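You operate a simulated robot arm through the tools that you are given. There is no shell and no other tool. Be economical: measure what you need, move in short steps, check, and stop when the job is done.

Carry out the task below with a simulated two-armed robot. There is one attempt and no reset: what you move stays moved.

## Task
Wipe up the spill on the top of the folding table with the yellow cloth and put it back.

The check looks at the end state, three seconds after you hand in, the way a careful person would. Anything else that was tipped, shoved, dropped, spilled or broken makes it a failure. Flat cloth is picked up by pressing the open fingertips on it (5 to 10 N) and closing them slowly along it; thin cloth reads only 2 to 8 mm in the jaws.

## Robot
Two 7-joint arms with two-finger parallel grippers on one trunk, on a base that drives. Base frame: it is fixed to the floor where the robot stands at the start and does not move with it; the origin is under the middle of the robot, x ahead of it, y to its left, z up; the surface under the hand at the start is at about z = 740. Lengths are in mm, angles in degrees, forces in N, time in s.
The left shoulder is at the start at [20, 113, 1047], the right one opposite. With the tool pointing down near the work surface each hand reaches from about 240 to 620 mm from the robot's upright axis, wherever it stands, measured 20 degrees to its own side. Payload 1.57 kg a hand.
Tool frame (each hand has its own): the origin (TCP) lies between the finger pads and is the grasp point; the fingertips stand 30 mm ahead of it; z points along the fingers, y is the line along which they close. Largest opening 80 mm; finger width 17, thickness 12; the body of the gripper, 40 by 82 mm, starts 80 mm behind the TCP.
Orientation is that of the tool frame in the base frame, as a unit quaternion [x, y, z, w]. With the fingers straight down and closing along the base's y, the tool's x points along the base's -x, its y along +y and its z along -z.

## Interface
- The arms move only by the tool apply_moves. It takes "left_increments", "right_increments" or both (then of equal length, played together; a hand with none holds still); each is one flat list of numbers, 7 for each row, row after row: the shift along the tool's x, y, z in mm, then the turn, a rotation vector about the tool's x, y, z in degrees, then the gripper command, from -1 (fully open) to 1 (shut), values between in proportion. In form: [x, y, z, ax, ay, az, claw, x, y, z, ax, ay, az, claw, ...]. A call has 1 to 12 rows; each row shifts and turns the commanded pose from where the row before left it, along the tool's axes as they then stand. Each row takes 0.2 s and may step no farther than 50 mm and 8.6 degrees from the row before; otherwise, or with a gripper value out of range, the whole call is refused. A pose out of reach is approached as far as the arm can. The call stops where the force on the tool passes 40 N (or 10 N more than at its start, if that is more) or the arm is blocked; 0.2 s more then pass. Each finger travels about 45 mm/s and halts on what it meets, pressing with about 30 N; the grip force reading is that of the motor and also rises with nothing between the fingers. The clock runs only during rows and for 0.2 s after the last one: add rows that do not move to give the fingers time. It gives the time, the measured TCP pose, the force on the tool (base axes), the opening and the grip force at its end, in the units of the frame above (readings bear some noise), with the torque about the TCP (base axes, N m) and any sound that the robot's microphone picked up.
- Cameras (640 x 400 px; columns grow to the right, rows downward): "scene" is now at [93.3, 20.1, 1168.7]; the picture's right is [0.23, -0.97, 0.00], its down [-0.59, -0.14, -0.79] and it looks along [0.77, 0.19, -0.61] (base axes); focal length 292 px, centre (320, 200). "left" rides on the left gripper at [72, 7, -122] in its tool frame; the picture's right is [-0.09, 1.00, 0.00], its down [-0.84, -0.08, -0.54] and it looks along [-0.54, -0.05, 0.84] (tool axes); focal length 238 px, centre (320, 200). "right" rides on the right gripper at [72, -7, -122] in its tool frame; the picture's right is [0.09, 1.00, 0.00], its down [-0.84, 0.08, -0.54] and it looks along [-0.54, 0.05, 0.84] (tool axes); focal length 238 px, centre (320, 200). There is no depth. A picture from a camera that has moved, and an enlarged one, comes with that camera's place and axes in the base frame and with its lens.
- capture(camera): a new picture of that camera. No time passes.
- raise_lower(by): slides the trunk up (or, below 0, down) by that many mm; the arms and the scene camera ride with it, the base frame stays. It gives what a move gives, with no picture.
- base_move(legs): drives the robot by 1 to 6 legs, each [ahead, left, turn to the left] in mm, mm and degrees, along the robot's own axes; the way and the turn of a leg run together, so that a leg with both is an arc; at most 1500 mm and 180 degrees a leg. The arms and the cameras ride along, it lands a little off, and it stops where it bumps. It gives what a move gives.
- head_to(pan, tilt): turns the head with the scene camera to pan (to the left, within 80 degrees either way) and tilt (down, from -29 to 69), counted from straight ahead of the robot. It gives what a move gives.
- enlarge(camera, box): a new picture of the part [left, top, right, bottom] of that camera's present view, enlarged. No time passes.
- hand_in(): hands the job in; it is judged then, once.

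Work in short steps. Places have to be worked out from the pictures, the camera data and where the tool is seen: move nearer, look again, correct. Check each grasp and each placing, and mend what went wrong. You have 120 turns and 100 pictures in all, those below and enlarged ones among them. Open the grippers and draw the arms clear of the work before you hand the job in, unless the task says otherwise; then end with one line.

The tools are called as a command line: name --argument value ..., lists and objects as JSON in quotes. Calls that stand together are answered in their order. apply_moves: Moves the arms, as the interface text tells. Its arguments: {"type":"object","properties":{"left_increments":{"type":"array"},"right_increments":{"type":"array"}},"required":[]} The other tools are called the same way: raise_lower (by) slides the trunk up or down; base_move (legs) drives the base; head_to (pan, tilt) turns the head that bears the scene camera; capture (camera) takes a picture; enlarge (camera, box) takes an enlarged picture of a part of a camera's view; hand_in () hands the job in.

At the start:

```text
t: 0.0
left_tool_pos: [442.6, 349.2, 986.4]
left_orientation: [-0.001, 1.0, 0.0, 0.0]
left_wrist_force: [0.0, -0.2, -0.5]
left_ft_torque: [-0.01, 0.0, 0.0]
left_opening: 80.0
left_grip_force: 0.0
right_tool_pos: [430.1, -50.7, 997.4]
right_orientation: [0.001, 1.0, 0.0, 0.0]
right_wrist_force: [0.1, -0.4, 0.6]
right_ft_torque: [0.02, 0.01, -0.02]
right_opening: 80.3
right_grip_force: 0.1
trunk travel left (down, up): [-100.0, 470.0]
robot x, y, heading: [1.6, -0.5, -0.1]
head pan, tilt: [13.6, 37.5]
```

scene: 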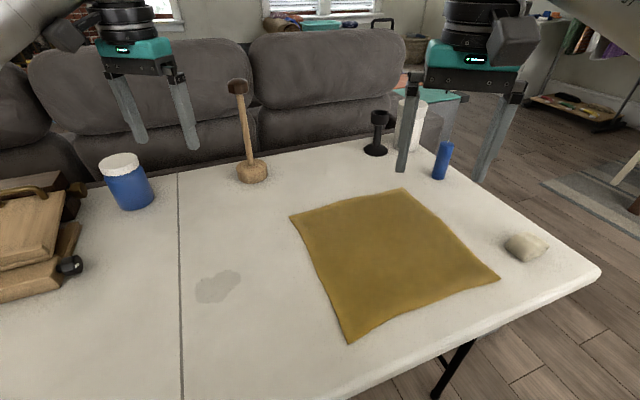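
right: 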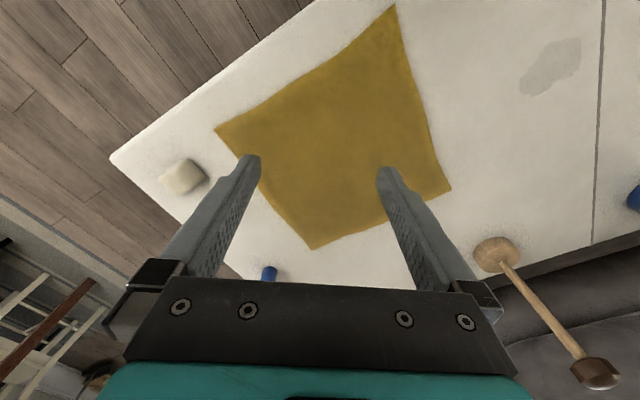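
left: 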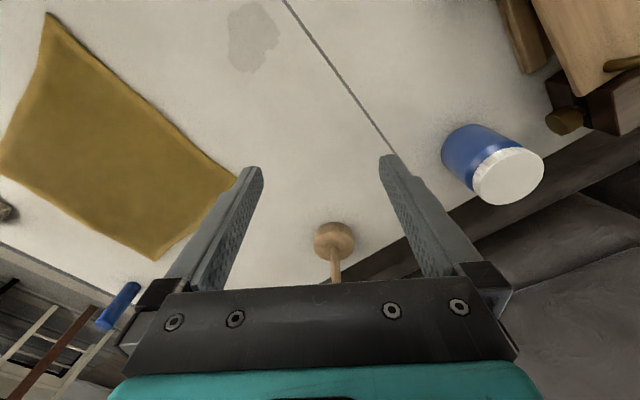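

The cloth lies at roughly x 310–730, y −210–206, and the spill is near (354, 267). I'll bring the left hand over the middle of the cloth's left edge and yaw it square to that edge. The right hand shifts away to make room.

apply_moves --left_increments '[-4.4, -42, 20, 0, 0, 0, 0, -4.4, -42, 20, 0, 0, 0, 0, -4.4, -42, 20, 0, 0, 0, 0, -4.4, -42, 20, 0, 0, 0, 0, -4.4, -42, 20, 0, 0, 0, 0, -4.4, -42, 20, 0, 0, 0, 0, 0, 0, 0, 0, 0, -8.5, 0, 0, 0, 0, 0, 0, -8.5, 0, 0, 0, 0, 0, 0, -8.5, 0, 0, 0, 0, 0, 0, -8.5, 0]' --right_increments '[-15, -20, 10, 0, 0, 0, 0, -15, -20, 10, 0, 0, 0, 0, -15, -20, 10, 0, 0, 0, 0, -15, -20, 10, 0, 0, 0, 0, -15, -20, 10, 0, 0, 0, 0, -15, -20, 10, 0, 0, 0, 0, 0, 0, 0, 0, 0, -8.5, 0, 0, 0, 0, 0, 0, -8.5, 0, 0, 0, 0, 0, 0, -8.5, 0, 0, 0, 0, 0, 0, -8.5, 0]'

capture --camera "left"

capture --camera "scene"

```text
t: 2.2
left_tool_pos: [469.8, 97.3, 867.5]
left_orientation: [-0.294, 0.956, 0.0, 0.0]
left_wrist_force: [-0.4, -0.4, 0.7]
left_ft_torque: [0.0, 0.0, 0.02]
left_opening: 40.1
left_grip_force: 0.1
right_tool_pos: [520.7, -169.6, 938.0]
right_orientation: [-0.221, 0.975, 0.0, 0.0]
right_wrist_force: [-0.8, -0.4, 0.0]
right_ft_torque: [0.0, 0.03, 0.0]
right_opening: 39.8
right_grip_force: 0.0
right hand out of reach, approached as far as the arm can: row 10
trunk travel left (down, up): [-100.0, 470.0]
robot x, y, heading: [-1.1, 2.4, 0.1]
head pan, tilt: [13.6, 37.5]
```

```text
96 pictures are left
camera left: at [406.4, 61.7, 988.0], right [-0.48, 0.88, 0.0], down [0.74, 0.41, 0.54], along [0.47, 0.26, -0.84], focal length 238 px, centre (320, 200)
```

left: 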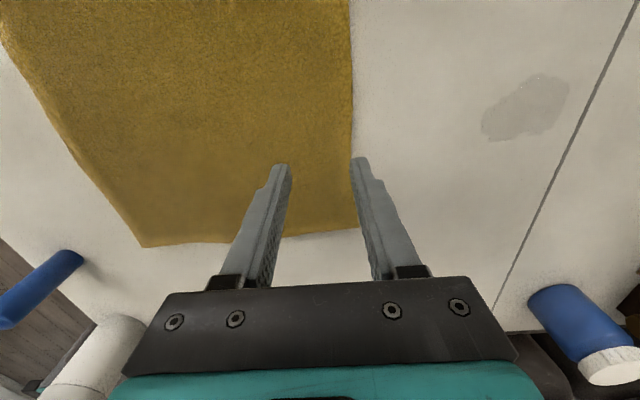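

```text
95 pictures are left
camera scene: at [93.3, 20.1, 1168.7], right [0.23, -0.97, 0.0], down [-0.59, -0.14, -0.79], along [0.77, 0.19, -0.61], focal length 292 px, centre (320, 200)
```

scene: 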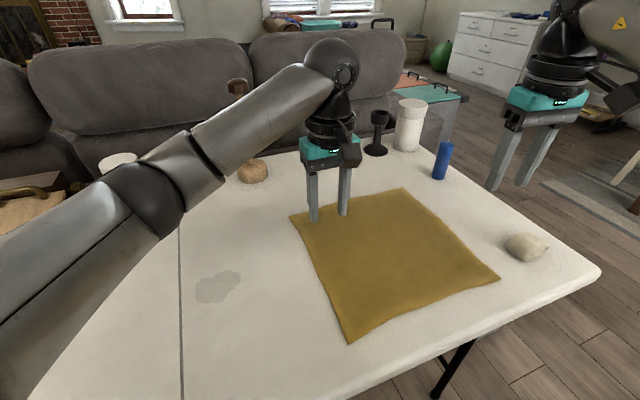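

The left edge passes about 10 mm outside the outer fingertip, so I shift 20 mm inward and descend to just above the cloth.

apply_moves --left_increments '[0, -10, 22, 0, 0, 0, 0, 0, -10, 22, 0, 0, 0, 0, 0, 0, 22, 0, 0, 0, 0, 0, 0, 22, 0, 0, 0, 0, 0, 0, 2, 0, 0, 0, 0, 0, 0, 2, 0, 0, 0, 0, 0, 0, 0, 0, 0, 0, 0]'

capture --camera "left"

```text
t: 3.8
left_tool_pos: [479.8, 79.9, 774.5]
left_orientation: [-0.293, 0.956, 0.0, -0.002]
left_wrist_force: [0.0, 0.3, 0.3]
left_ft_torque: [-0.03, 0.03, 0.0]
left_opening: 40.1
left_grip_force: 0.0
right_tool_pos: [521.8, -170.0, 937.7]
right_orientation: [-0.221, 0.975, 0.0, -0.001]
right_wrist_force: [-0.4, -0.2, -0.5]
right_ft_torque: [0.03, 0.01, 0.01]
right_opening: 39.9
right_grip_force: 0.1
trunk travel left (down, up): [-100.0, 470.0]
robot x, y, heading: [1.6, -0.5, -0.2]
head pan, tilt: [13.6, 37.5]
```

```text
94 pictures are left
camera left: at [417.0, 45.0, 896.4], right [-0.48, 0.88, 0.0], down [0.74, 0.41, 0.54], along [0.47, 0.26, -0.84], focal length 238 px, centre (320, 200)
```

left: 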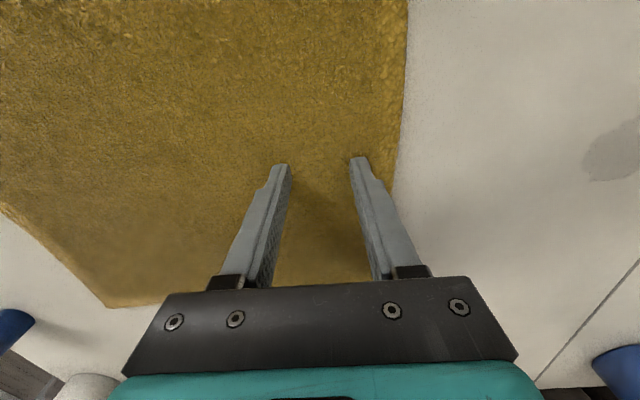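

The tips are well inside the edge and not yet touching, so I press down in 1 mm steps.

apply_moves --left_increments '[0, 0, 1, 0, 0, 0, 0, 0, 0, 1, 0, 0, 0, 0, 0, 0, 1, 0, 0, 0, 0, 0, 0, 1, 0, 0, 0, 0, 0, 0, 0, 0, 0, 0, 0]'

```text
t: 5.0
left_tool_pos: [479.5, 80.0, 772.4]
left_orientation: [-0.293, 0.956, -0.002, 0.001]
left_wrist_force: [-5.3, -1.6, 20.3]
left_ft_torque: [-0.04, 0.13, 0.0]
left_opening: 39.9
left_grip_force: 0.1
right_tool_pos: [519.9, -170.3, 938.8]
right_orientation: [-0.22, 0.975, 0.0, 0.0]
right_wrist_force: [-0.1, -0.9, -0.4]
right_ft_torque: [0.01, -0.01, 0.02]
right_opening: 40.0
right_grip_force: 0.0
trunk travel left (down, up): [-100.0, 470.0]
robot x, y, heading: [0.6, 1.4, 0.1]
head pan, tilt: [13.6, 37.5]
```

That reads 20 N, so I ease off about 1.2 mm and close slowly.

apply_moves --left_increments '[0, 0, -1.2, 0, 0, 0, 0, 0, 0, 0, 0, 0, 0, 0.1, 0, 0, 0, 0, 0, 0, 0.2, 0, 0, 0, 0, 0, 0, 0.3, 0, 0, 0, 0, 0, 0, 0.4, 0, 0, 0, 0, 0, 0, 0.5, 0, 0, 0, 0, 0, 0, 0.6, 0, 0, 0, 0, 0, 0, 0.7, 0, 0, 0, 0, 0, 0, 0.8, 0, 0, 0, 0, 0, 0, 0.9, 0, 0, 0, 0, 0, 0, 1, 0, 0, 0, 0, 0, 0, 1]'

capture --camera "left"

```text
t: 7.6
left_tool_pos: [479.0, 79.6, 773.1]
left_orientation: [-0.293, 0.956, 0.001, 0.0]
left_wrist_force: [-0.2, 0.5, 12.8]
left_ft_torque: [0.0, 0.0, -0.03]
left_opening: 6.8
left_grip_force: 25.8
right_tool_pos: [521.3, -170.0, 938.7]
right_orientation: [-0.221, 0.975, -0.001, -0.001]
right_wrist_force: [0.1, 0.0, 0.0]
right_ft_torque: [0.0, -0.03, -0.02]
right_opening: 39.9
right_grip_force: 0.0
trunk travel left (down, up): [-100.0, 470.0]
robot x, y, heading: [1.9, 1.8, -0.1]
head pan, tilt: [13.6, 37.5]
```

```text
93 pictures are left
camera left: at [417.2, 45.6, 894.3], right [-0.48, 0.88, 0.0], down [0.74, 0.4, 0.54], along [0.48, 0.26, -0.84], focal length 238 px, centre (320, 200)
```

left: 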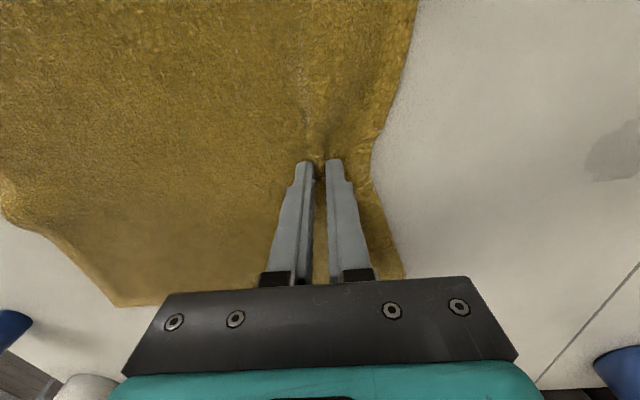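

The grip holds at 6.8 mm. The spill lies almost exactly along tool +y, so I lift 1.5 mm and drag the first part of the way.

apply_moves --left_increments '[0, 0, -1.5, 0, 0, 0, 1, 0, 15, 0, 0, 0, 0, 1, 0, 15, 0, 0, 0, 0, 1, 0, 15, 0, 0, 0, 0, 1, 0, 15, 0, 0, 0, 0, 1, 0, 15, 0, 0, 0, 0, 1, 0, 15, 0, 0, 0, 0, 1]'

capture --camera "scene"

```text
t: 9.2
left_tool_pos: [430.2, 155.2, 772.4]
left_orientation: [-0.293, 0.956, 0.0, 0.0]
left_wrist_force: [2.1, -0.7, 5.3]
left_ft_torque: [0.02, -0.03, -0.02]
left_opening: 6.5
left_grip_force: 26.1
right_tool_pos: [521.1, -170.1, 936.5]
right_orientation: [-0.221, 0.975, 0.0, -0.001]
right_wrist_force: [0.1, -0.2, -0.5]
right_ft_torque: [0.0, -0.01, 0.01]
right_opening: 40.0
right_grip_force: 0.1
trunk travel left (down, up): [-100.0, 470.0]
robot x, y, heading: [0.8, 0.7, 0.0]
head pan, tilt: [13.6, 37.5]
```

```text
92 pictures are left
camera scene: at [93.1, 20.0, 1168.7], right [0.23, -0.97, 0.0], down [-0.59, -0.14, -0.79], along [0.77, 0.19, -0.61], focal length 292 px, centre (320, 200)
```

scene: 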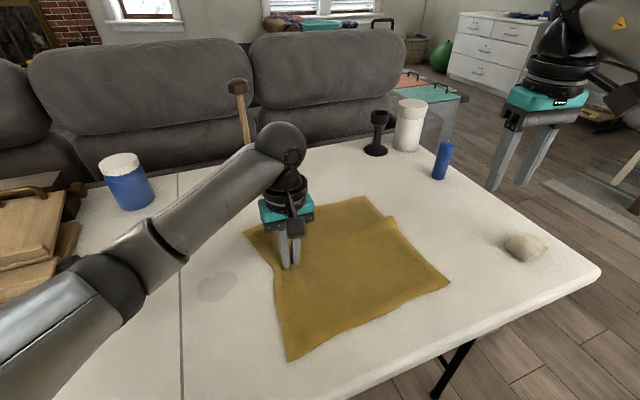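

The whole cloth drags flat. I continue until the grip is over the spill.

apply_moves --left_increments '[0, 15, 0, 0, 0, 0, 1, 0, 15, 0, 0, 0, 0, 1, 0, 15, 0, 0, 0, 0, 1, 0, 15, 0, 0, 0, 0, 1, 0, 15, 0, 0, 0, 0, 1, 0, 15, 0, 0, 0, 0, 1, 0, 15, 0, 0, 0, 0, 1, 0, 15, 0, 0, 0, 0, 1, 0, 15, 0, 0, 0, 0, 1]'

capture --camera "scene"

capture --camera "left"

```text
t: 11.2
left_tool_pos: [352.8, 267.0, 774.5]
left_orientation: [-0.292, 0.956, 0.0, -0.001]
left_wrist_force: [0.4, 0.1, 2.1]
left_ft_torque: [-0.03, -0.02, 0.02]
left_opening: 6.1
left_grip_force: 26.0
right_tool_pos: [521.0, -170.4, 938.6]
right_orientation: [-0.221, 0.975, 0.0, 0.0]
right_wrist_force: [0.9, -0.1, -1.0]
right_ft_torque: [0.02, 0.01, 0.06]
right_opening: 40.1
right_grip_force: 0.0
trunk travel left (down, up): [-100.0, 470.0]
robot x, y, heading: [-1.6, -1.0, 0.1]
head pan, tilt: [13.6, 37.5]
```

```text
91 pictures are left
camera scene: at [93.2, 20.0, 1168.7], right [0.23, -0.97, 0.0], down [-0.59, -0.14, -0.79], along [0.77, 0.19, -0.61], focal length 292 px, centre (320, 200)
```

scene: 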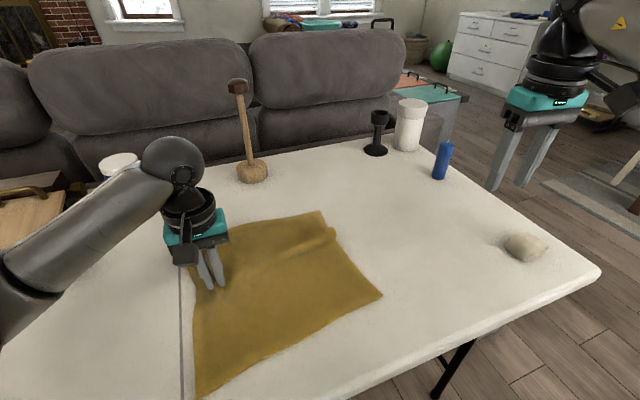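

```text
90 pictures are left
camera left: at [290.8, 232.0, 895.6], right [-0.48, 0.88, 0.0], down [0.74, 0.4, 0.54], along [0.48, 0.26, -0.84], focal length 238 px, centre (320, 200)
```

left: 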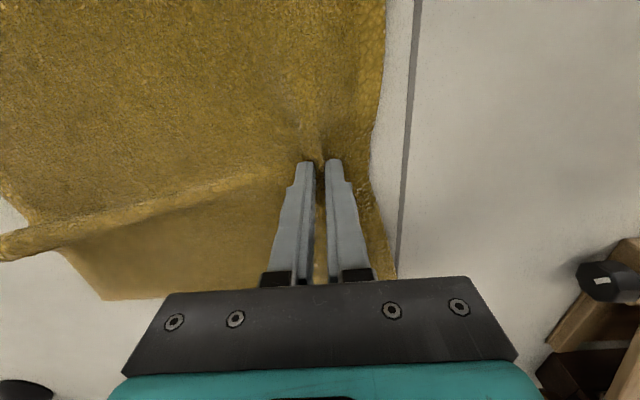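

The cloth covers the spill. Now I press at about 10 N and rub back and forth over the stained area.

apply_moves --left_increments '[0, 0, 2, 0, 0, 0, 1, 0, 20, 0, 0, 0, 0, 1, 0, 20, 0, 0, 0, 0, 1, 15, 0, 0, 0, 0, 0, 1, 15, 0, 0, 0, 0, 0, 1, 0, -20, 0, 0, 0, 0, 1, 0, -20, 0, 0, 0, 0, 1, -20, 0, 0, 0, 0, 0, 1, -20, 0, 0, 0, 0, 0, 1, -20, 0, 0, 0, 0, 0, 1, 0, 20, 0, 0, 0, 0, 1, 0, 20, 0, 0, 0, 0, 1]'

capture --camera "left"

capture --camera "scene"

```text
t: 12.7
left_tool_pos: [320.9, 262.1, 772.6]
left_orientation: [-0.294, 0.956, 0.0, 0.002]
left_wrist_force: [-3.2, -2.9, 13.5]
left_ft_torque: [-0.03, 0.12, -0.02]
left_opening: 6.0
left_grip_force: 26.1
right_tool_pos: [519.4, -170.9, 937.0]
right_orientation: [-0.221, 0.975, 0.0, 0.001]
right_wrist_force: [-0.6, -0.3, 0.1]
right_ft_torque: [0.0, -0.02, -0.03]
right_opening: 40.2
right_grip_force: 0.0
trunk travel left (down, up): [-100.0, 470.0]
robot x, y, heading: [0.6, -1.9, -0.1]
head pan, tilt: [13.6, 37.5]
stopped in row 7 (left hand): the force on the tool passed its limit at 42 N (the readings are from after the stop); the commanded pose is now the measured one
```

```text
89 pictures are left
camera left: at [257.2, 226.6, 894.0], right [-0.48, 0.88, 0.0], down [0.73, 0.4, 0.55], along [0.48, 0.26, -0.84], focal length 238 px, centre (320, 200)
```

left: 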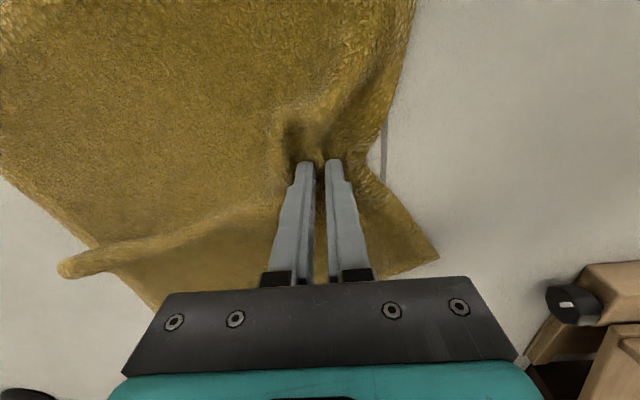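

```text
88 pictures are left
camera scene: at [92.0, 19.7, 1168.6], right [0.24, -0.97, 0.0], down [-0.59, -0.14, -0.79], along [0.77, 0.19, -0.61], focal length 292 px, centre (320, 200)
```

scene: 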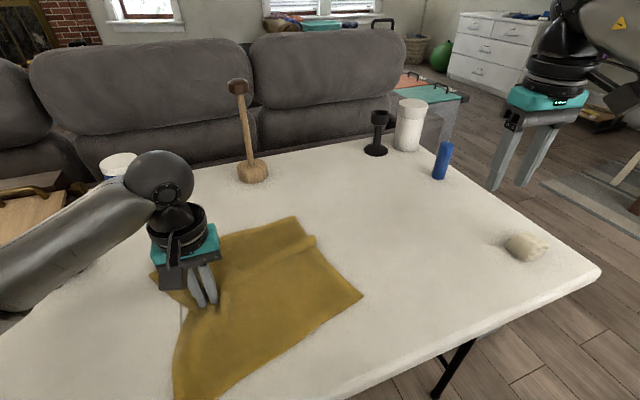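

Reversing against the bunched cloth tripped the force limit. I ease up slightly and continue the rub across the rest of the spill.

apply_moves --left_increments '[0, 0, -1.5, 0, 0, 0, 1, -12, 0, 0, 0, 0, 0, 1, -12, 0, 0, 0, 0, 0, 1, -12, 0, 0, 0, 0, 0, 1, -12, 0, 0, 0, 0, 0, 1, -12, 0, 0, 0, 0, 0, 1, 0, 15, 0, 0, 0, 0, 1, 0, 15, 0, 0, 0, 0, 1, 12, 0, 0, 0, 0, 0, 1, 12, 0, 0, 0, 0, 0, 1]'

capture --camera "scene"

```text
t: 14.9
left_tool_pos: [332.0, 308.4, 773.0]
left_orientation: [-0.294, 0.956, 0.002, 0.0]
left_wrist_force: [1.6, 2.1, 4.0]
left_ft_torque: [0.01, -0.01, -0.01]
left_opening: 6.2
left_grip_force: 25.7
right_tool_pos: [520.9, -169.2, 938.3]
right_orientation: [-0.222, 0.975, 0.0, 0.0]
right_wrist_force: [-0.1, 0.8, 0.9]
right_ft_torque: [0.01, -0.02, 0.0]
right_opening: 39.9
right_grip_force: 0.1
trunk travel left (down, up): [-100.0, 470.0]
robot x, y, heading: [-2.3, -0.2, -0.2]
head pan, tilt: [13.6, 37.5]
```

```text
87 pictures are left
camera scene: at [93.0, 20.2, 1168.7], right [0.24, -0.97, 0.0], down [-0.59, -0.14, -0.79], along [0.77, 0.19, -0.61], focal length 292 px, centre (320, 200)
```

scene: 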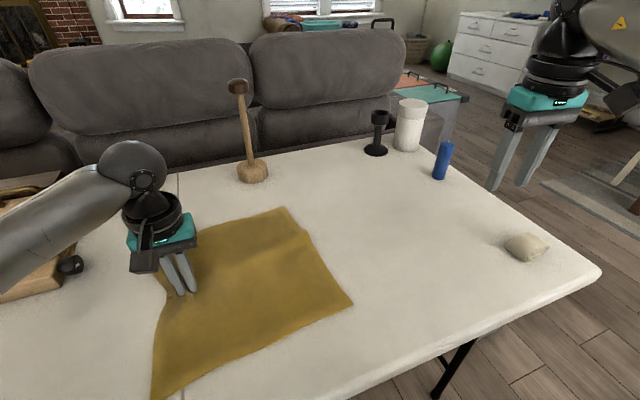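

The spill area has been fully rubbed. I release the left hand, lift clear and move it back left, then bring the right hand toward the cloth's right edge.

apply_moves --left_increments '[0, 0, 0, 0, 0, 0, 0.5, 0, 0, 0, 0, 0, 0, 0.2, 0, 0, 0, 0, 0, 0, 0.2, 0, 0, -15, 0, 0, 0, 0.2, 0, 0, -35, 0, 0, 0, 0.2, 0, 0, -40, 0, 0, 0, 0.2, 0, 20, -40, 0, 0, 0, 0.2, 0, 20, -40, 0, 0, 0, 0.2]'

capture --camera "left"

apply_moves --right_increments '[-10.4, 40, 0, 0, 0, 0, 0, -10.4, 40, 0, 0, 0, 0, 0, -10.4, 40, 0, 0, 0, 0, 0, -10.4, 40, 0, 0, 0, 0, 0]'

capture --camera "scene"

```text
t: 16.7
left_tool_pos: [312.7, 338.6, 942.9]
left_orientation: [-0.294, 0.956, 0.001, -0.001]
left_wrist_force: [0.5, 0.7, 0.9]
left_ft_torque: [0.02, 0.01, 0.01]
left_opening: 31.8
left_grip_force: 0.1
right_tool_pos: [522.1, -169.7, 938.2]
right_orientation: [-0.22, 0.975, -0.001, 0.0]
right_wrist_force: [-0.7, -1.1, -0.8]
right_ft_torque: [0.01, 0.01, 0.0]
right_opening: 39.7
right_grip_force: 0.0
trunk travel left (down, up): [-100.0, 470.0]
robot x, y, heading: [-1.3, 2.7, -0.1]
head pan, tilt: [13.6, 37.5]
```

```text
86 pictures are left
camera left: at [251.0, 304.4, 1064.0], right [-0.48, 0.88, 0.0], down [0.74, 0.41, 0.54], along [0.47, 0.26, -0.84], focal length 238 px, centre (320, 200)
```

left: 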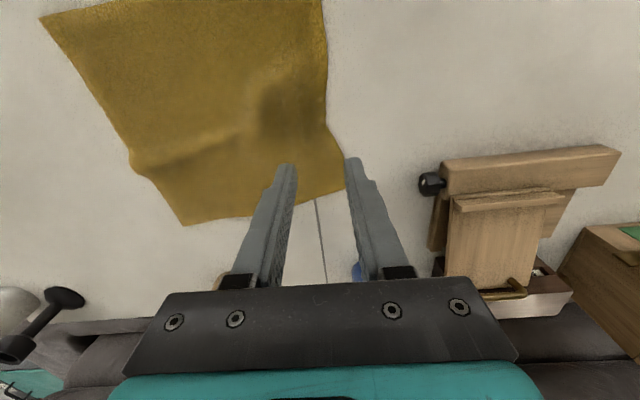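

```text
t: 17.7
left_tool_pos: [313.6, 340.4, 941.8]
left_orientation: [-0.294, 0.956, 0.001, 0.0]
left_wrist_force: [0.2, -0.4, 0.5]
left_ft_torque: [-0.03, 0.0, 0.06]
left_opening: 32.0
left_grip_force: 0.1
right_tool_pos: [492.0, -8.3, 937.8]
right_orientation: [-0.221, 0.975, 0.0, 0.0]
right_wrist_force: [-0.5, -1.3, -0.2]
right_ft_torque: [-0.03, -0.02, 0.0]
right_opening: 40.0
right_grip_force: 0.1
trunk travel left (down, up): [-100.0, 470.0]
robot x, y, heading: [0.7, 2.7, 0.1]
head pan, tilt: [13.6, 37.5]
```

```text
85 pictures are left
camera scene: at [93.0, 20.6, 1168.7], right [0.24, -0.97, 0.0], down [-0.59, -0.14, -0.79], along [0.77, 0.19, -0.61], focal length 292 px, centre (320, 200)
```

scene: 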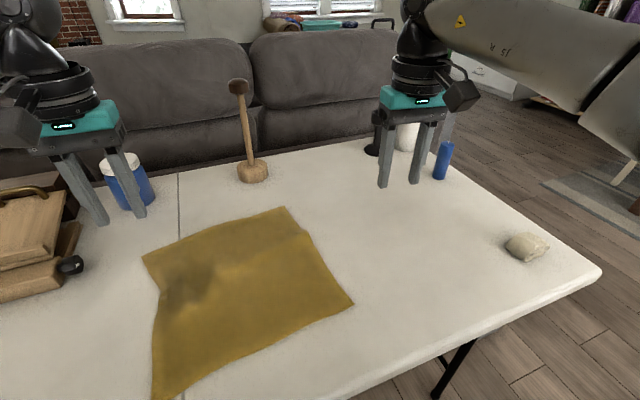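

The cloth now shows a wet patch where it soaked up the spill. I bring the right hand the rest of the way, above the middle of the right edge.

apply_moves --right_increments '[-10, 40, 0, 0, 0, 0, 0, -10, 40, 0, 0, 0, 0, 0, -10, 41, 0, 0, 0, 0, 0, -10, 41, 0, 0, 0, 0, 0, 0, 0, 25, 0, 0, 0, 0, 0, 0, 25, 0, 0, 0, 0, 0, 0, 25, 0, 0, 0, 0]'

capture --camera "right"

capture --camera "scene"

```text
t: 19.3
left_tool_pos: [313.7, 339.5, 942.1]
left_orientation: [-0.295, 0.956, 0.002, -0.001]
left_wrist_force: [0.4, 0.3, 0.6]
left_ft_torque: [0.01, -0.03, 0.02]
left_opening: 32.0
left_grip_force: 0.1
right_tool_pos: [455.2, 154.5, 861.0]
right_orientation: [-0.221, 0.975, 0.001, 0.0]
right_wrist_force: [0.0, 0.6, 0.0]
right_ft_torque: [0.0, 0.01, 0.04]
right_opening: 40.1
right_grip_force: 0.0
trunk travel left (down, up): [-100.0, 470.0]
robot x, y, heading: [2.0, 0.2, 0.2]
head pan, tilt: [13.6, 37.5]
```

```text
84 pictures are left
camera right: at [393.9, 116.6, 983.5], right [-0.51, 0.86, 0.0], down [0.72, 0.43, 0.54], along [0.47, 0.28, -0.84], focal length 238 px, centre (320, 200)
```

right: 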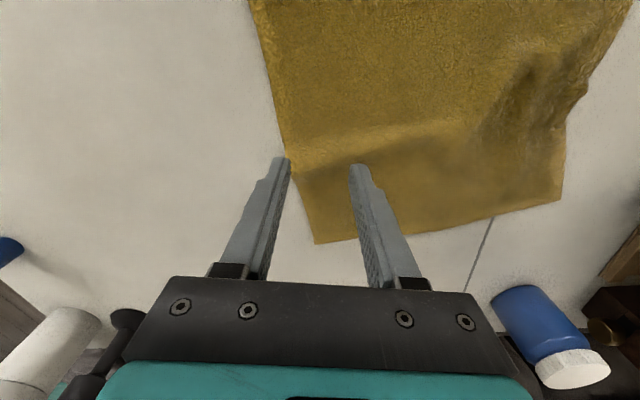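

```text
83 pictures are left
camera scene: at [93.1, 20.4, 1168.7], right [0.24, -0.97, 0.0], down [-0.59, -0.14, -0.79], along [0.77, 0.19, -0.61], focal length 292 px, centre (320, 200)
```

scene: 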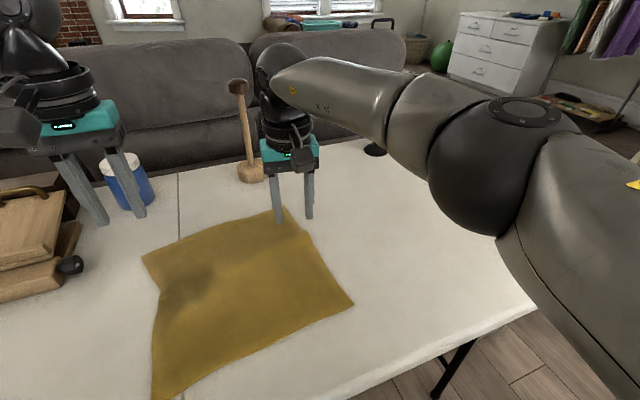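

The grip point is 42 mm inside the edge and near its middle. I descend to just above the cloth.

apply_moves --right_increments '[0, 0, 22, 0, 0, 0, 0, 0, 0, 22, 0, 0, 0, 0, 0, 0, 22, 0, 0, 0, 0, 0, 0, 16, 0, 0, 0, 0, 0, 0, 2, 0, 0, 0, 0, 0, 0, 2, 0, 0, 0, 0, 0, 0, 1, 0, 0, 0, 0, 0, 0, 0, 0, 0, 0, 0]'

capture --camera "right"

```text
t: 21.1
left_tool_pos: [314.1, 340.1, 942.6]
left_orientation: [-0.294, 0.956, 0.002, 0.0]
left_wrist_force: [0.1, -0.9, -0.8]
left_ft_torque: [0.0, 0.01, 0.01]
left_opening: 32.1
left_grip_force: 0.1
right_tool_pos: [458.1, 155.6, 774.3]
right_orientation: [-0.221, 0.975, 0.001, 0.0]
right_wrist_force: [0.0, 0.5, 0.5]
right_ft_torque: [-0.04, -0.01, 0.02]
right_opening: 40.1
right_grip_force: 0.1
trunk travel left (down, up): [-100.0, 470.0]
robot x, y, heading: [2.4, -1.3, -0.1]
head pan, tilt: [13.6, 37.5]
```

```text
82 pictures are left
camera right: at [396.5, 118.7, 897.4], right [-0.51, 0.86, 0.0], down [0.72, 0.43, 0.54], along [0.47, 0.28, -0.84], focal length 238 px, centre (320, 200)
```

right: 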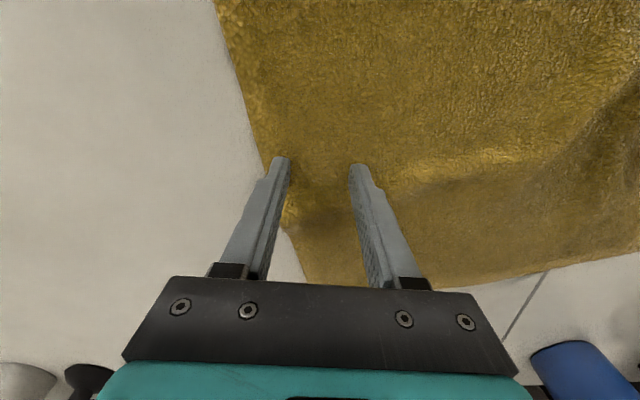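

The outer finger sits close to the edge, so I shift 12 mm further in and press.

apply_moves --right_increments '[0, 12, -1, 0, 0, 0, 0, 0, 0, 2, 0, 0, 0, 0, 0, 0, 1, 0, 0, 0, 0, 0, 0, 0.7, 0, 0, 0, 0, 0, 0, 0, 0, 0, 0, 0]'

```text
t: 22.3
left_tool_pos: [312.4, 339.0, 942.3]
left_orientation: [-0.294, 0.956, 0.002, 0.0]
left_wrist_force: [-0.2, -0.6, -0.7]
left_ft_torque: [0.02, 0.0, 0.01]
left_opening: 32.1
left_grip_force: 0.0
right_tool_pos: [450.6, 165.5, 773.8]
right_orientation: [-0.221, 0.975, 0.001, 0.001]
right_wrist_force: [-1.4, 0.0, 8.4]
right_ft_torque: [-0.11, 0.0, 0.0]
right_opening: 40.2
right_grip_force: 0.1
trunk travel left (down, up): [-100.0, 470.0]
robot x, y, heading: [4.9, 1.4, -0.1]
head pan, tilt: [13.6, 37.5]
```

The press is 8.4 N, which is good, so I close slowly.

apply_moves --right_increments '[0, 0, 0, 0, 0, 0, 0.1, 0, 0, 0, 0, 0, 0, 0.2, 0, 0, 0, 0, 0, 0, 0.3, 0, 0, 0, 0, 0, 0, 0.4, 0, 0, 0, 0, 0, 0, 0.5, 0, 0, 0, 0, 0, 0, 0.6, 0, 0, 0, 0, 0, 0, 0.7, 0, 0, 0, 0, 0, 0, 0.8, 0, 0, 0, 0, 0, 0, 0.9, 0, 0, 0, 0, 0, 0, 1, 0, 0, 0, 0, 0, 0, 1]'

capture --camera "right"

```text
t: 24.7
left_tool_pos: [313.5, 338.7, 941.6]
left_orientation: [-0.294, 0.956, 0.002, 0.001]
left_wrist_force: [0.5, -0.1, -0.8]
left_ft_torque: [0.0, 0.01, 0.03]
left_opening: 32.1
left_grip_force: 0.0
right_tool_pos: [450.3, 165.1, 773.2]
right_orientation: [-0.221, 0.975, 0.001, 0.001]
right_wrist_force: [-1.3, -0.9, 10.7]
right_ft_torque: [-0.08, -0.01, 0.05]
right_opening: 4.5
right_grip_force: 25.1
trunk travel left (down, up): [-100.0, 470.0]
robot x, y, heading: [0.6, -1.6, 0.1]
head pan, tilt: [13.6, 37.5]
```

```text
81 pictures are left
camera right: at [389.4, 127.7, 895.5], right [-0.51, 0.86, 0.0], down [0.72, 0.43, 0.55], along [0.47, 0.28, -0.84], focal length 238 px, centre (320, 200)
```

right: 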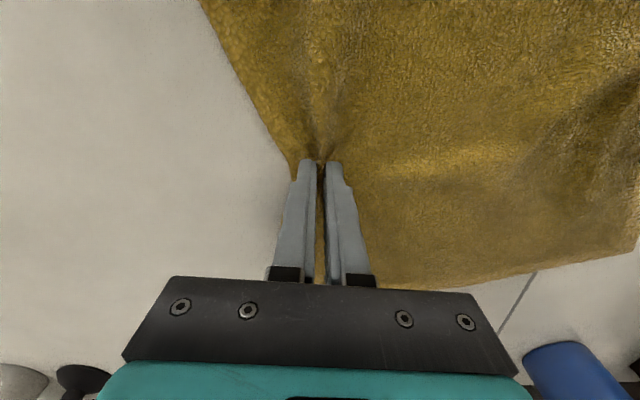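

The grip is 4.5 mm. The cloth must go back by about (126, −250), which is almost exactly tool −y by 280 mm. I drag the first half and check.

apply_moves --right_increments '[0, 0, -1.5, 0, 0, 0, 1, -0.5, -15, 0, 0, 0, 0, 1, -0.5, -15, 0, 0, 0, 0, 1, -0.5, -15, 0, 0, 0, 0, 1, -0.5, -15, 0, 0, 0, 0, 1, -0.5, -15, 0, 0, 0, 0, 1, -0.5, -15, 0, 0, 0, 0, 1, -0.5, -15, 0, 0, 0, 0, 1, -0.5, -15, 0, 0, 0, 0, 1, -0.5, -15, 0, 0, 0, 0, 1, -0.5, -15, 0, 0, 0, 0, 1]'

capture --camera "scene"

capture --camera "left"

```text
t: 27.1
left_tool_pos: [314.5, 339.7, 942.5]
left_orientation: [-0.294, 0.956, 0.003, 0.001]
left_wrist_force: [-0.6, 0.3, -0.3]
left_ft_torque: [-0.04, 0.0, -0.01]
left_opening: 31.9
left_grip_force: 0.1
right_tool_pos: [519.7, 35.2, 774.9]
right_orientation: [-0.222, 0.975, 0.0, 0.001]
right_wrist_force: [-0.5, -0.2, 1.5]
right_ft_torque: [-0.03, -0.01, 0.03]
right_opening: 4.5
right_grip_force: 24.6
trunk travel left (down, up): [-100.0, 470.0]
robot x, y, heading: [1.7, 1.5, -0.1]
head pan, tilt: [13.6, 37.5]
```

```text
80 pictures are left
camera scene: at [92.9, 20.3, 1168.7], right [0.24, -0.97, 0.0], down [-0.59, -0.14, -0.79], along [0.77, 0.19, -0.61], focal length 292 px, centre (320, 200)
```

scene: 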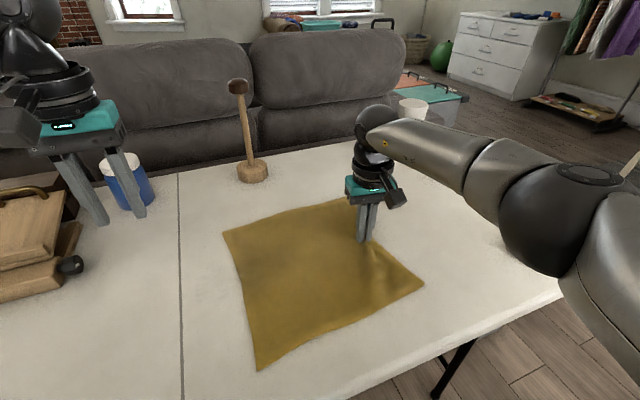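

```text
79 pictures are left
camera left: at [251.4, 304.2, 1063.9], right [-0.48, 0.88, 0.0], down [0.74, 0.41, 0.54], along [0.47, 0.26, -0.84], focal length 238 px, centre (320, 200)
```

left: 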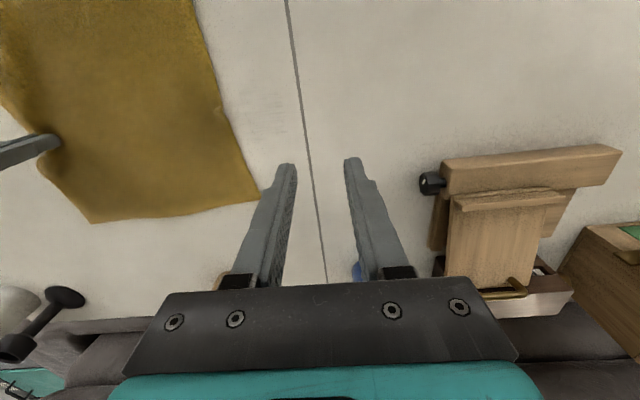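

The cloth is coming back flat. I zoom in on the spill area to see whether anything is left before continuing.

enlarge --camera "left" --box '[200, 0, 420, 160]'

enlarge --camera "scene" --box '[140, 220, 300, 340]'

```text
2.50 times, centred on (310, 80) of left
camera zoom: at [251.4, 304.2, 1063.9], right [-0.48, 0.88, 0.0], down [0.74, 0.41, 0.54], along [0.47, 0.26, -0.84], focal length 596 px, centre (345, 500)
```

zoom: 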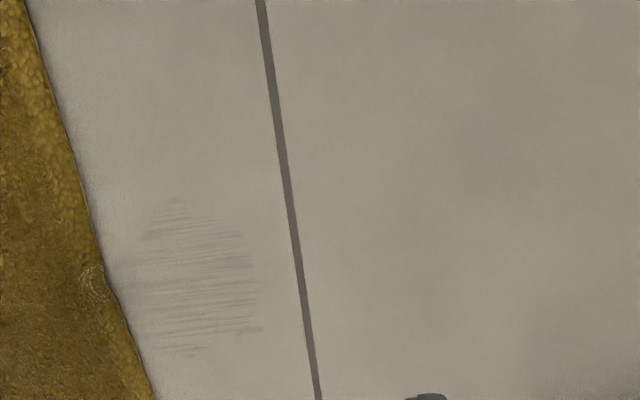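

```text
3.33 times, centred on (220, 280) of scene
camera zoom: at [92.9, 20.3, 1168.7], right [0.24, -0.97, 0.0], down [-0.59, -0.14, -0.79], along [0.77, 0.19, -0.61], focal length 972 px, centre (653, -67)
```

zoom: 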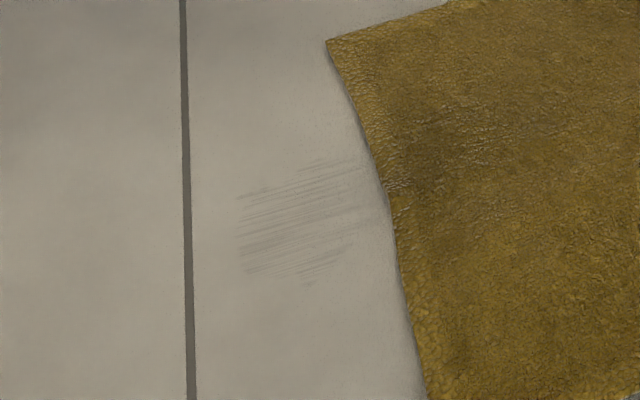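

Faint streaks remain, so it needs more rubbing. With the right hand still holding, I re-pinch the left edge near (390, 197) with the left hand and will then wipe back and forth with both hands.

apply_moves --left_increments '[3.6, -32, 16, 0, 0, 0, 0, 3.6, -32, 16, 0, 0, 0, 0, 3.6, -32, 16, 0, 0, 0, 0, 3.6, -32, 16, 0, 0, 0, 0, 3.6, -32, 16, 0, 0, 0, 0, 0, 0, 22, 0, 0, 0, 0, 0, 0, 22, 0, 0, 0, 0, 0, 0, 22, 0, 0, 0, 0, 0, 0, 18, 0, 0, 0, 0, 0, 0, 0, 0, 0, 0, 0]'

capture --camera "left"

```text
t: 29.3
left_tool_pos: [387.0, 199.0, 777.6]
left_orientation: [-0.294, 0.956, 0.003, 0.0]
left_wrist_force: [0.0, -0.5, -0.1]
left_ft_torque: [0.02, 0.0, -0.01]
left_opening: 39.8
left_grip_force: 0.1
right_tool_pos: [520.8, 35.5, 774.0]
right_orientation: [-0.22, 0.975, 0.0, 0.0]
right_wrist_force: [-0.2, 0.8, 1.3]
right_ft_torque: [0.0, 0.0, 0.04]
right_opening: 4.3
right_grip_force: 24.9
trunk travel left (down, up): [-100.0, 470.0]
robot x, y, heading: [-7.6, 2.9, -0.0]
head pan, tilt: [13.6, 37.5]
```

```text
76 pictures are left
camera left: at [324.4, 163.2, 898.9], right [-0.48, 0.88, 0.0], down [0.74, 0.41, 0.54], along [0.47, 0.26, -0.84], focal length 238 px, centre (320, 200)
```

left: 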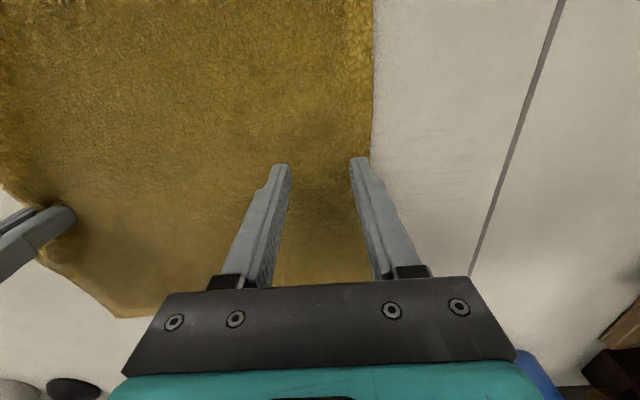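

I shift 8 mm inward and press.

apply_moves --left_increments '[0, -8, 0, 0, 0, 0, 0, 0, 0, 2.5, 0, 0, 0, 0, 0, 0, 1.5, 0, 0, 0, 0, 0, 0, 1, 0, 0, 0, 0, 0, 0, 0, 0, 0, 0, 0]'

```text
t: 30.5
left_tool_pos: [390.2, 190.9, 773.5]
left_orientation: [-0.294, 0.956, 0.002, 0.0]
left_wrist_force: [-1.2, 0.0, 5.3]
left_ft_torque: [0.01, -0.01, 0.01]
left_opening: 39.8
left_grip_force: 0.1
right_tool_pos: [521.8, 33.7, 775.1]
right_orientation: [-0.221, 0.975, 0.0, 0.0]
right_wrist_force: [-0.2, 0.0, 1.6]
right_ft_torque: [-0.01, -0.01, 0.01]
right_opening: 4.6
right_grip_force: 25.2
trunk travel left (down, up): [-100.0, 470.0]
robot x, y, heading: [0.5, 0.8, 0.2]
head pan, tilt: [13.6, 37.5]
```

The press is 5.3 N; I add a touch more and close slowly.

apply_moves --left_increments '[0, 0, 0.3, 0, 0, 0, 0, 0, 0, 0, 0, 0, 0, 0.1, 0, 0, 0, 0, 0, 0, 0.2, 0, 0, 0, 0, 0, 0, 0.3, 0, 0, 0, 0, 0, 0, 0.4, 0, 0, 0, 0, 0, 0, 0.5, 0, 0, 0, 0, 0, 0, 0.6, 0, 0, 0, 0, 0, 0, 0.7, 0, 0, 0, 0, 0, 0, 0.8, 0, 0, 0, 0, 0, 0, 0.9, 0, 0, 0, 0, 0, 0, 1, 0, 0, 0, 0, 0, 0, 1]'

capture --camera "left"

```text
t: 33.1
left_tool_pos: [391.6, 190.3, 773.2]
left_orientation: [-0.294, 0.956, 0.002, 0.0]
left_wrist_force: [4.7, -6.5, 5.7]
left_ft_torque: [-0.21, -0.16, -0.04]
left_opening: 6.6
left_grip_force: 26.5
right_tool_pos: [520.7, 34.4, 774.6]
right_orientation: [-0.221, 0.975, 0.001, -0.001]
right_wrist_force: [-4.5, 5.2, 1.8]
right_ft_torque: [0.17, 0.18, -0.01]
right_opening: 4.5
right_grip_force: 25.5
trunk travel left (down, up): [-100.0, 470.0]
robot x, y, heading: [-1.3, -1.5, -0.1]
head pan, tilt: [13.6, 37.5]
```

```text
75 pictures are left
camera left: at [327.7, 155.5, 894.8], right [-0.48, 0.88, 0.0], down [0.74, 0.41, 0.54], along [0.47, 0.26, -0.84], focal length 238 px, centre (320, 200)
```

left: 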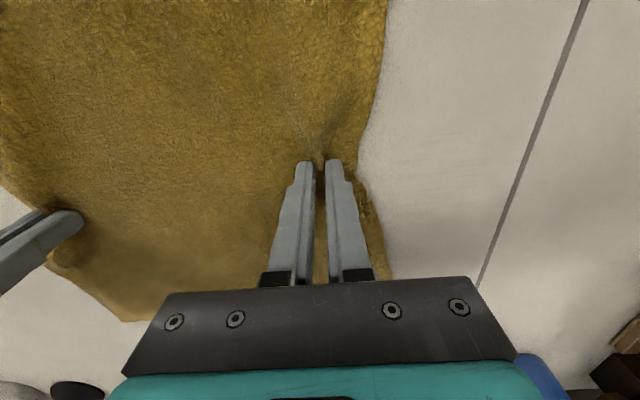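

Both hands hold the cloth. I give a little slack and then wipe in unison: forward across the spill, sideways, and back, with the left pressing lightly.

apply_moves --left_increments '[0, 0, 0.7, 0, 0, 0, 1, 0, 20, 0, 0, 0, 0, 1, 0, 20, 0, 0, 0, 0, 1, 0, 20, 0, 0, 0, 0, 1, 0, 20, 0, 0, 0, 0, 1, 0, 20, 0, 0, 0, 0, 1, 0, 20, 0, 0, 0, 0, 1, -20, 0, 0, 0, 0, 0, 1, 0, -20, 0, 0, 0, 0, 1, 0, -20, 0, 0, 0, 0, 1, 0, -20, 0, 0, 0, 0, 1, 0, -20, 0, 0, 0, 0, 1]' --right_increments '[0, 5, 0, 0, 0, 0, 1, 3, 19.8, 0, 0, 0, 0, 1, 3, 19.8, 0, 0, 0, 0, 1, 3, 19.8, 0, 0, 0, 0, 1, 3, 19.8, 0, 0, 0, 0, 1, 3, 19.8, 0, 0, 0, 0, 1, 3, 19.8, 0, 0, 0, 0, 1, -19.8, 3, 0, 0, 0, 0, 1, -3, -19.8, 0, 0, 0, 0, 1, -3, -19.8, 0, 0, 0, 0, 1, -3, -19.8, 0, 0, 0, 0, 1, -3, -19.8, 0, 0, 0, 0, 1]'

capture --camera "scene"

```text
t: 35.7
left_tool_pos: [383.5, 234.4, 774.7]
left_orientation: [-0.294, 0.956, 0.002, 0.001]
left_wrist_force: [2.9, -3.2, 4.0]
left_ft_torque: [-0.09, -0.09, 0.02]
left_opening: 6.1
left_grip_force: 26.0
right_tool_pos: [511.9, 82.6, 774.8]
right_orientation: [-0.22, 0.975, 0.001, 0.001]
right_wrist_force: [-3.0, 2.9, 1.5]
right_ft_torque: [0.07, 0.08, 0.01]
right_opening: 4.3
right_grip_force: 25.1
trunk travel left (down, up): [-100.0, 470.0]
robot x, y, heading: [-1.4, 3.2, -0.1]
head pan, tilt: [13.6, 37.5]
```

```text
74 pictures are left
camera scene: at [92.6, 20.2, 1168.8], right [0.24, -0.97, 0.0], down [-0.59, -0.14, -0.79], along [0.77, 0.19, -0.61], focal length 292 px, centre (320, 200)
```

scene: 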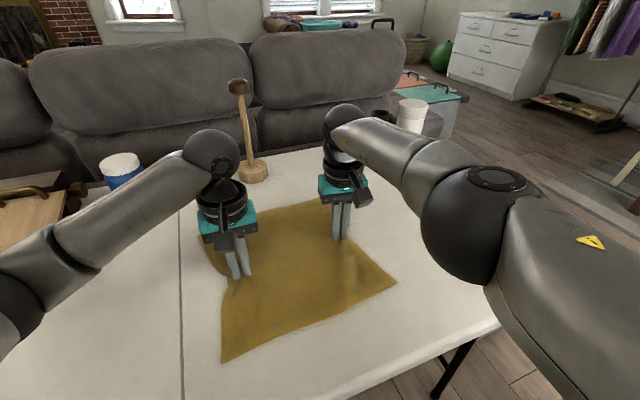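

Unison wiping works smoothly. I add a bit more pressure and do more strokes on neighbouring lines.

apply_moves --left_increments '[0, 0, 1.2, 0, 0, 0, 1, 0, 20, 0, 0, 0, 0, 1, 0, 20, 0, 0, 0, 0, 1, 0, 20, 0, 0, 0, 0, 1, 0, 20, 0, 0, 0, 0, 1, 15, 0, 0, 0, 0, 0, 1, 15, 0, 0, 0, 0, 0, 1, 0, -20, 0, 0, 0, 0, 1, 0, -20, 0, 0, 0, 0, 1, 0, -20, 0, 0, 0, 0, 1, 0, -20, 0, 0, 0, 0, 1]' --right_increments '[0, 3, 0, 0, 0, 0, 1, 3, 19.8, 0, 0, 0, 0, 1, 3, 19.8, 0, 0, 0, 0, 1, 3, 19.8, 0, 0, 0, 0, 1, 3, 19.8, 0, 0, 0, 0, 1, 14.8, -2.2, 0, 0, 0, 0, 1, 14.8, -2.2, 0, 0, 0, 0, 1, -3, -19.8, 0, 0, 0, 0, 1, -3, -19.8, 0, 0, 0, 0, 1, -3, -19.8, 0, 0, 0, 0, 1, -3, -19.8, 0, 0, 0, 0, 1]'

apply_moves --left_increments '[-15, 0, 0, 0, 0, 0, 1, 0, 20, 0, 0, 0, 0, 1, 0, 20, 0, 0, 0, 0, 1, 0, 20, 0, 0, 0, 0, 1, 0, 20, 0, 0, 0, 0, 1, -15, 0, 0, 0, 0, 0, 1, -15, 0, 0, 0, 0, 0, 1, 0, -20, 0, 0, 0, 0, 1, 0, -20, 0, 0, 0, 0, 1, 0, -20, 0, 0, 0, 0, 1, 0, -20, 0, 0, 0, 0, 1]' --right_increments '[-14.8, 2.2, 0, 0, 0, 0, 1, 3, 19.8, 0, 0, 0, 0, 1, 3, 19.8, 0, 0, 0, 0, 1, 3, 19.8, 0, 0, 0, 0, 1, 3, 19.8, 0, 0, 0, 0, 1, -14.8, 2.2, 0, 0, 0, 0, 1, -14.8, 2.2, 0, 0, 0, 0, 1, -3, -19.8, 0, 0, 0, 0, 1, -3, -19.8, 0, 0, 0, 0, 1, -3, -19.8, 0, 0, 0, 0, 1, -3, -19.8, 0, 0, 0, 0, 1]'

```text
t: 38.1
left_tool_pos: [360.6, 218.3, 772.9]
left_orientation: [-0.295, 0.955, 0.0, 0.003]
left_wrist_force: [-5.4, 7.6, 36.6]
left_ft_torque: [0.21, 0.19, -0.03]
left_opening: 5.7
left_grip_force: 25.8
right_tool_pos: [484.3, 67.7, 775.4]
right_orientation: [-0.221, 0.975, 0.0, 0.001]
right_wrist_force: [-0.8, 0.8, 0.5]
right_ft_torque: [0.0, 0.0, 0.03]
right_opening: 4.7
right_grip_force: 24.8
trunk travel left (down, up): [-100.0, 470.0]
robot x, y, heading: [-1.0, -0.9, 0.1]
head pan, tilt: [13.6, 37.5]
```

```text
t: 40.5
left_tool_pos: [397.5, 244.3, 772.4]
left_orientation: [-0.295, 0.956, 0.001, 0.003]
left_wrist_force: [-3.5, 5.7, 29.6]
left_ft_torque: [0.17, 0.12, -0.01]
left_opening: 5.6
left_grip_force: 25.5
right_tool_pos: [507.3, 86.0, 776.5]
right_orientation: [-0.22, 0.975, -0.001, 0.001]
right_wrist_force: [-0.4, 0.5, 0.3]
right_ft_torque: [0.03, 0.01, 0.02]
right_opening: 4.2
right_grip_force: 25.2
right hand out of reach, approached as far as the arm can: row 7
trunk travel left (down, up): [-100.0, 470.0]
robot x, y, heading: [-1.7, 0.5, 0.1]
head pan, tilt: [13.6, 37.5]
```

Strong pressing strokes are done. I ease the left hand up and draw the cloth back 120 mm with both hands to inspect.

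apply_moves --left_increments '[0, 0, -2.5, 0, 0, 0, 1, 0, -20, 0, 0, 0, 0, 1, 0, -20, 0, 0, 0, 0, 1, 0, -20, 0, 0, 0, 0, 1, 0, -20, 0, 0, 0, 0, 1, 0, -20, 0, 0, 0, 0, 1]' --right_increments '[0, -6, 0, 0, 0, 0, 1, -3, -19.8, 0, 0, 0, 0, 1, -3, -19.8, 0, 0, 0, 0, 1, -3, -19.8, 0, 0, 0, 0, 1, -3, -19.8, 0, 0, 0, 0, 1, -3, -19.8, 0, 0, 0, 0, 1]'

capture --camera "left"

enlarge --camera "scene" --box '[140, 200, 340, 360]'

```text
t: 41.9
left_tool_pos: [453.5, 162.4, 774.8]
left_orientation: [-0.294, 0.956, 0.002, 0.001]
left_wrist_force: [1.7, -5.1, 0.9]
left_ft_torque: [-0.2, -0.11, -0.02]
left_opening: 6.1
left_grip_force: 26.2
right_tool_pos: [547.2, -15.4, 773.4]
right_orientation: [-0.222, 0.975, 0.0, 0.003]
right_wrist_force: [-2.6, 8.1, 17.6]
right_ft_torque: [0.24, 0.03, -0.01]
right_opening: 4.5
right_grip_force: 25.1
right hand out of reach, approached as far as the arm can: row 3, 4, 5, 6
trunk travel left (down, up): [-100.0, 470.0]
robot x, y, heading: [1.0, 3.6, -0.1]
head pan, tilt: [13.6, 37.5]
```

```text
73 pictures are left
camera left: at [391.1, 126.3, 895.9], right [-0.48, 0.88, 0.0], down [0.74, 0.4, 0.54], along [0.47, 0.26, -0.84], focal length 238 px, centre (320, 200)
```

left: 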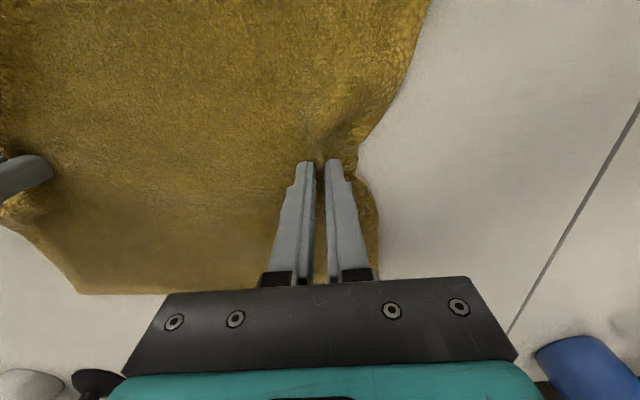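

```text
2.50 times, centred on (240, 280) of scene
camera zoom: at [91.6, 20.8, 1168.9], right [0.24, -0.97, 0.0], down [-0.59, -0.14, -0.79], along [0.77, 0.19, -0.61], focal length 729 px, centre (520, 0)
```

zoom: 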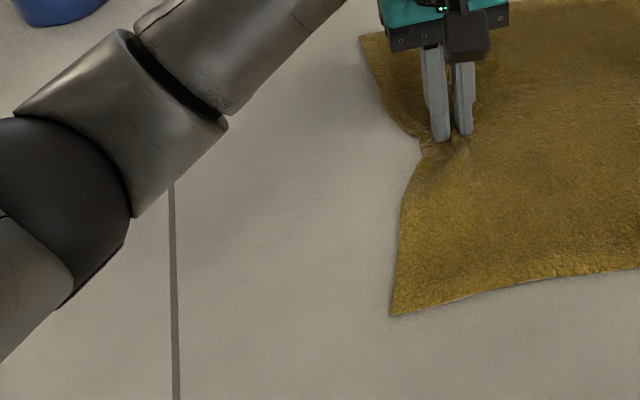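

The spill area looks nearly clean. I zoom in closer to check for leftover streaks.

enlarge --camera "scene" --box '[180, 250, 260, 310]'

enlarge --camera "left" --box '[370, 0, 640, 200]'

```text
6.67 times, centred on (220, 280) of scene
camera zoom: at [91.6, 20.8, 1168.9], right [0.24, -0.97, 0.0], down [-0.59, -0.14, -0.79], along [0.77, 0.19, -0.61], focal length 1945 px, centre (987, -333)
```

zoom: 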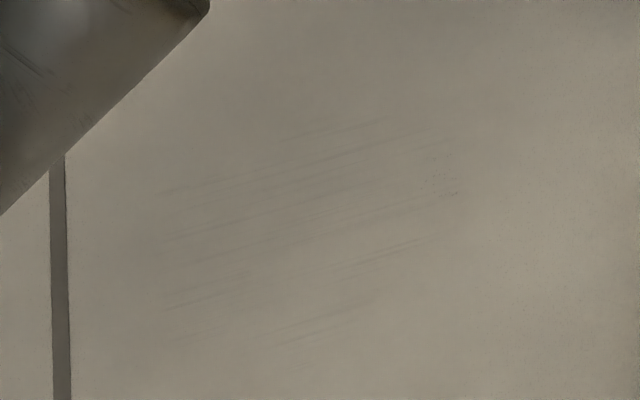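

```text
2.00 times, centred on (505, 100) of left
camera zoom: at [391.1, 126.3, 895.9], right [-0.48, 0.88, 0.0], down [0.74, 0.4, 0.54], along [0.47, 0.26, -0.84], focal length 477 px, centre (-50, 400)
```

zoom: 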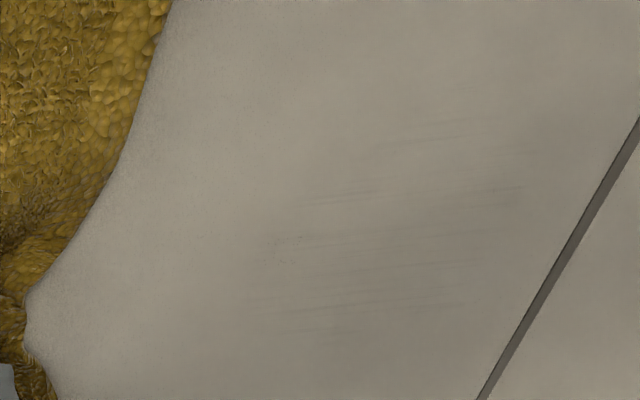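

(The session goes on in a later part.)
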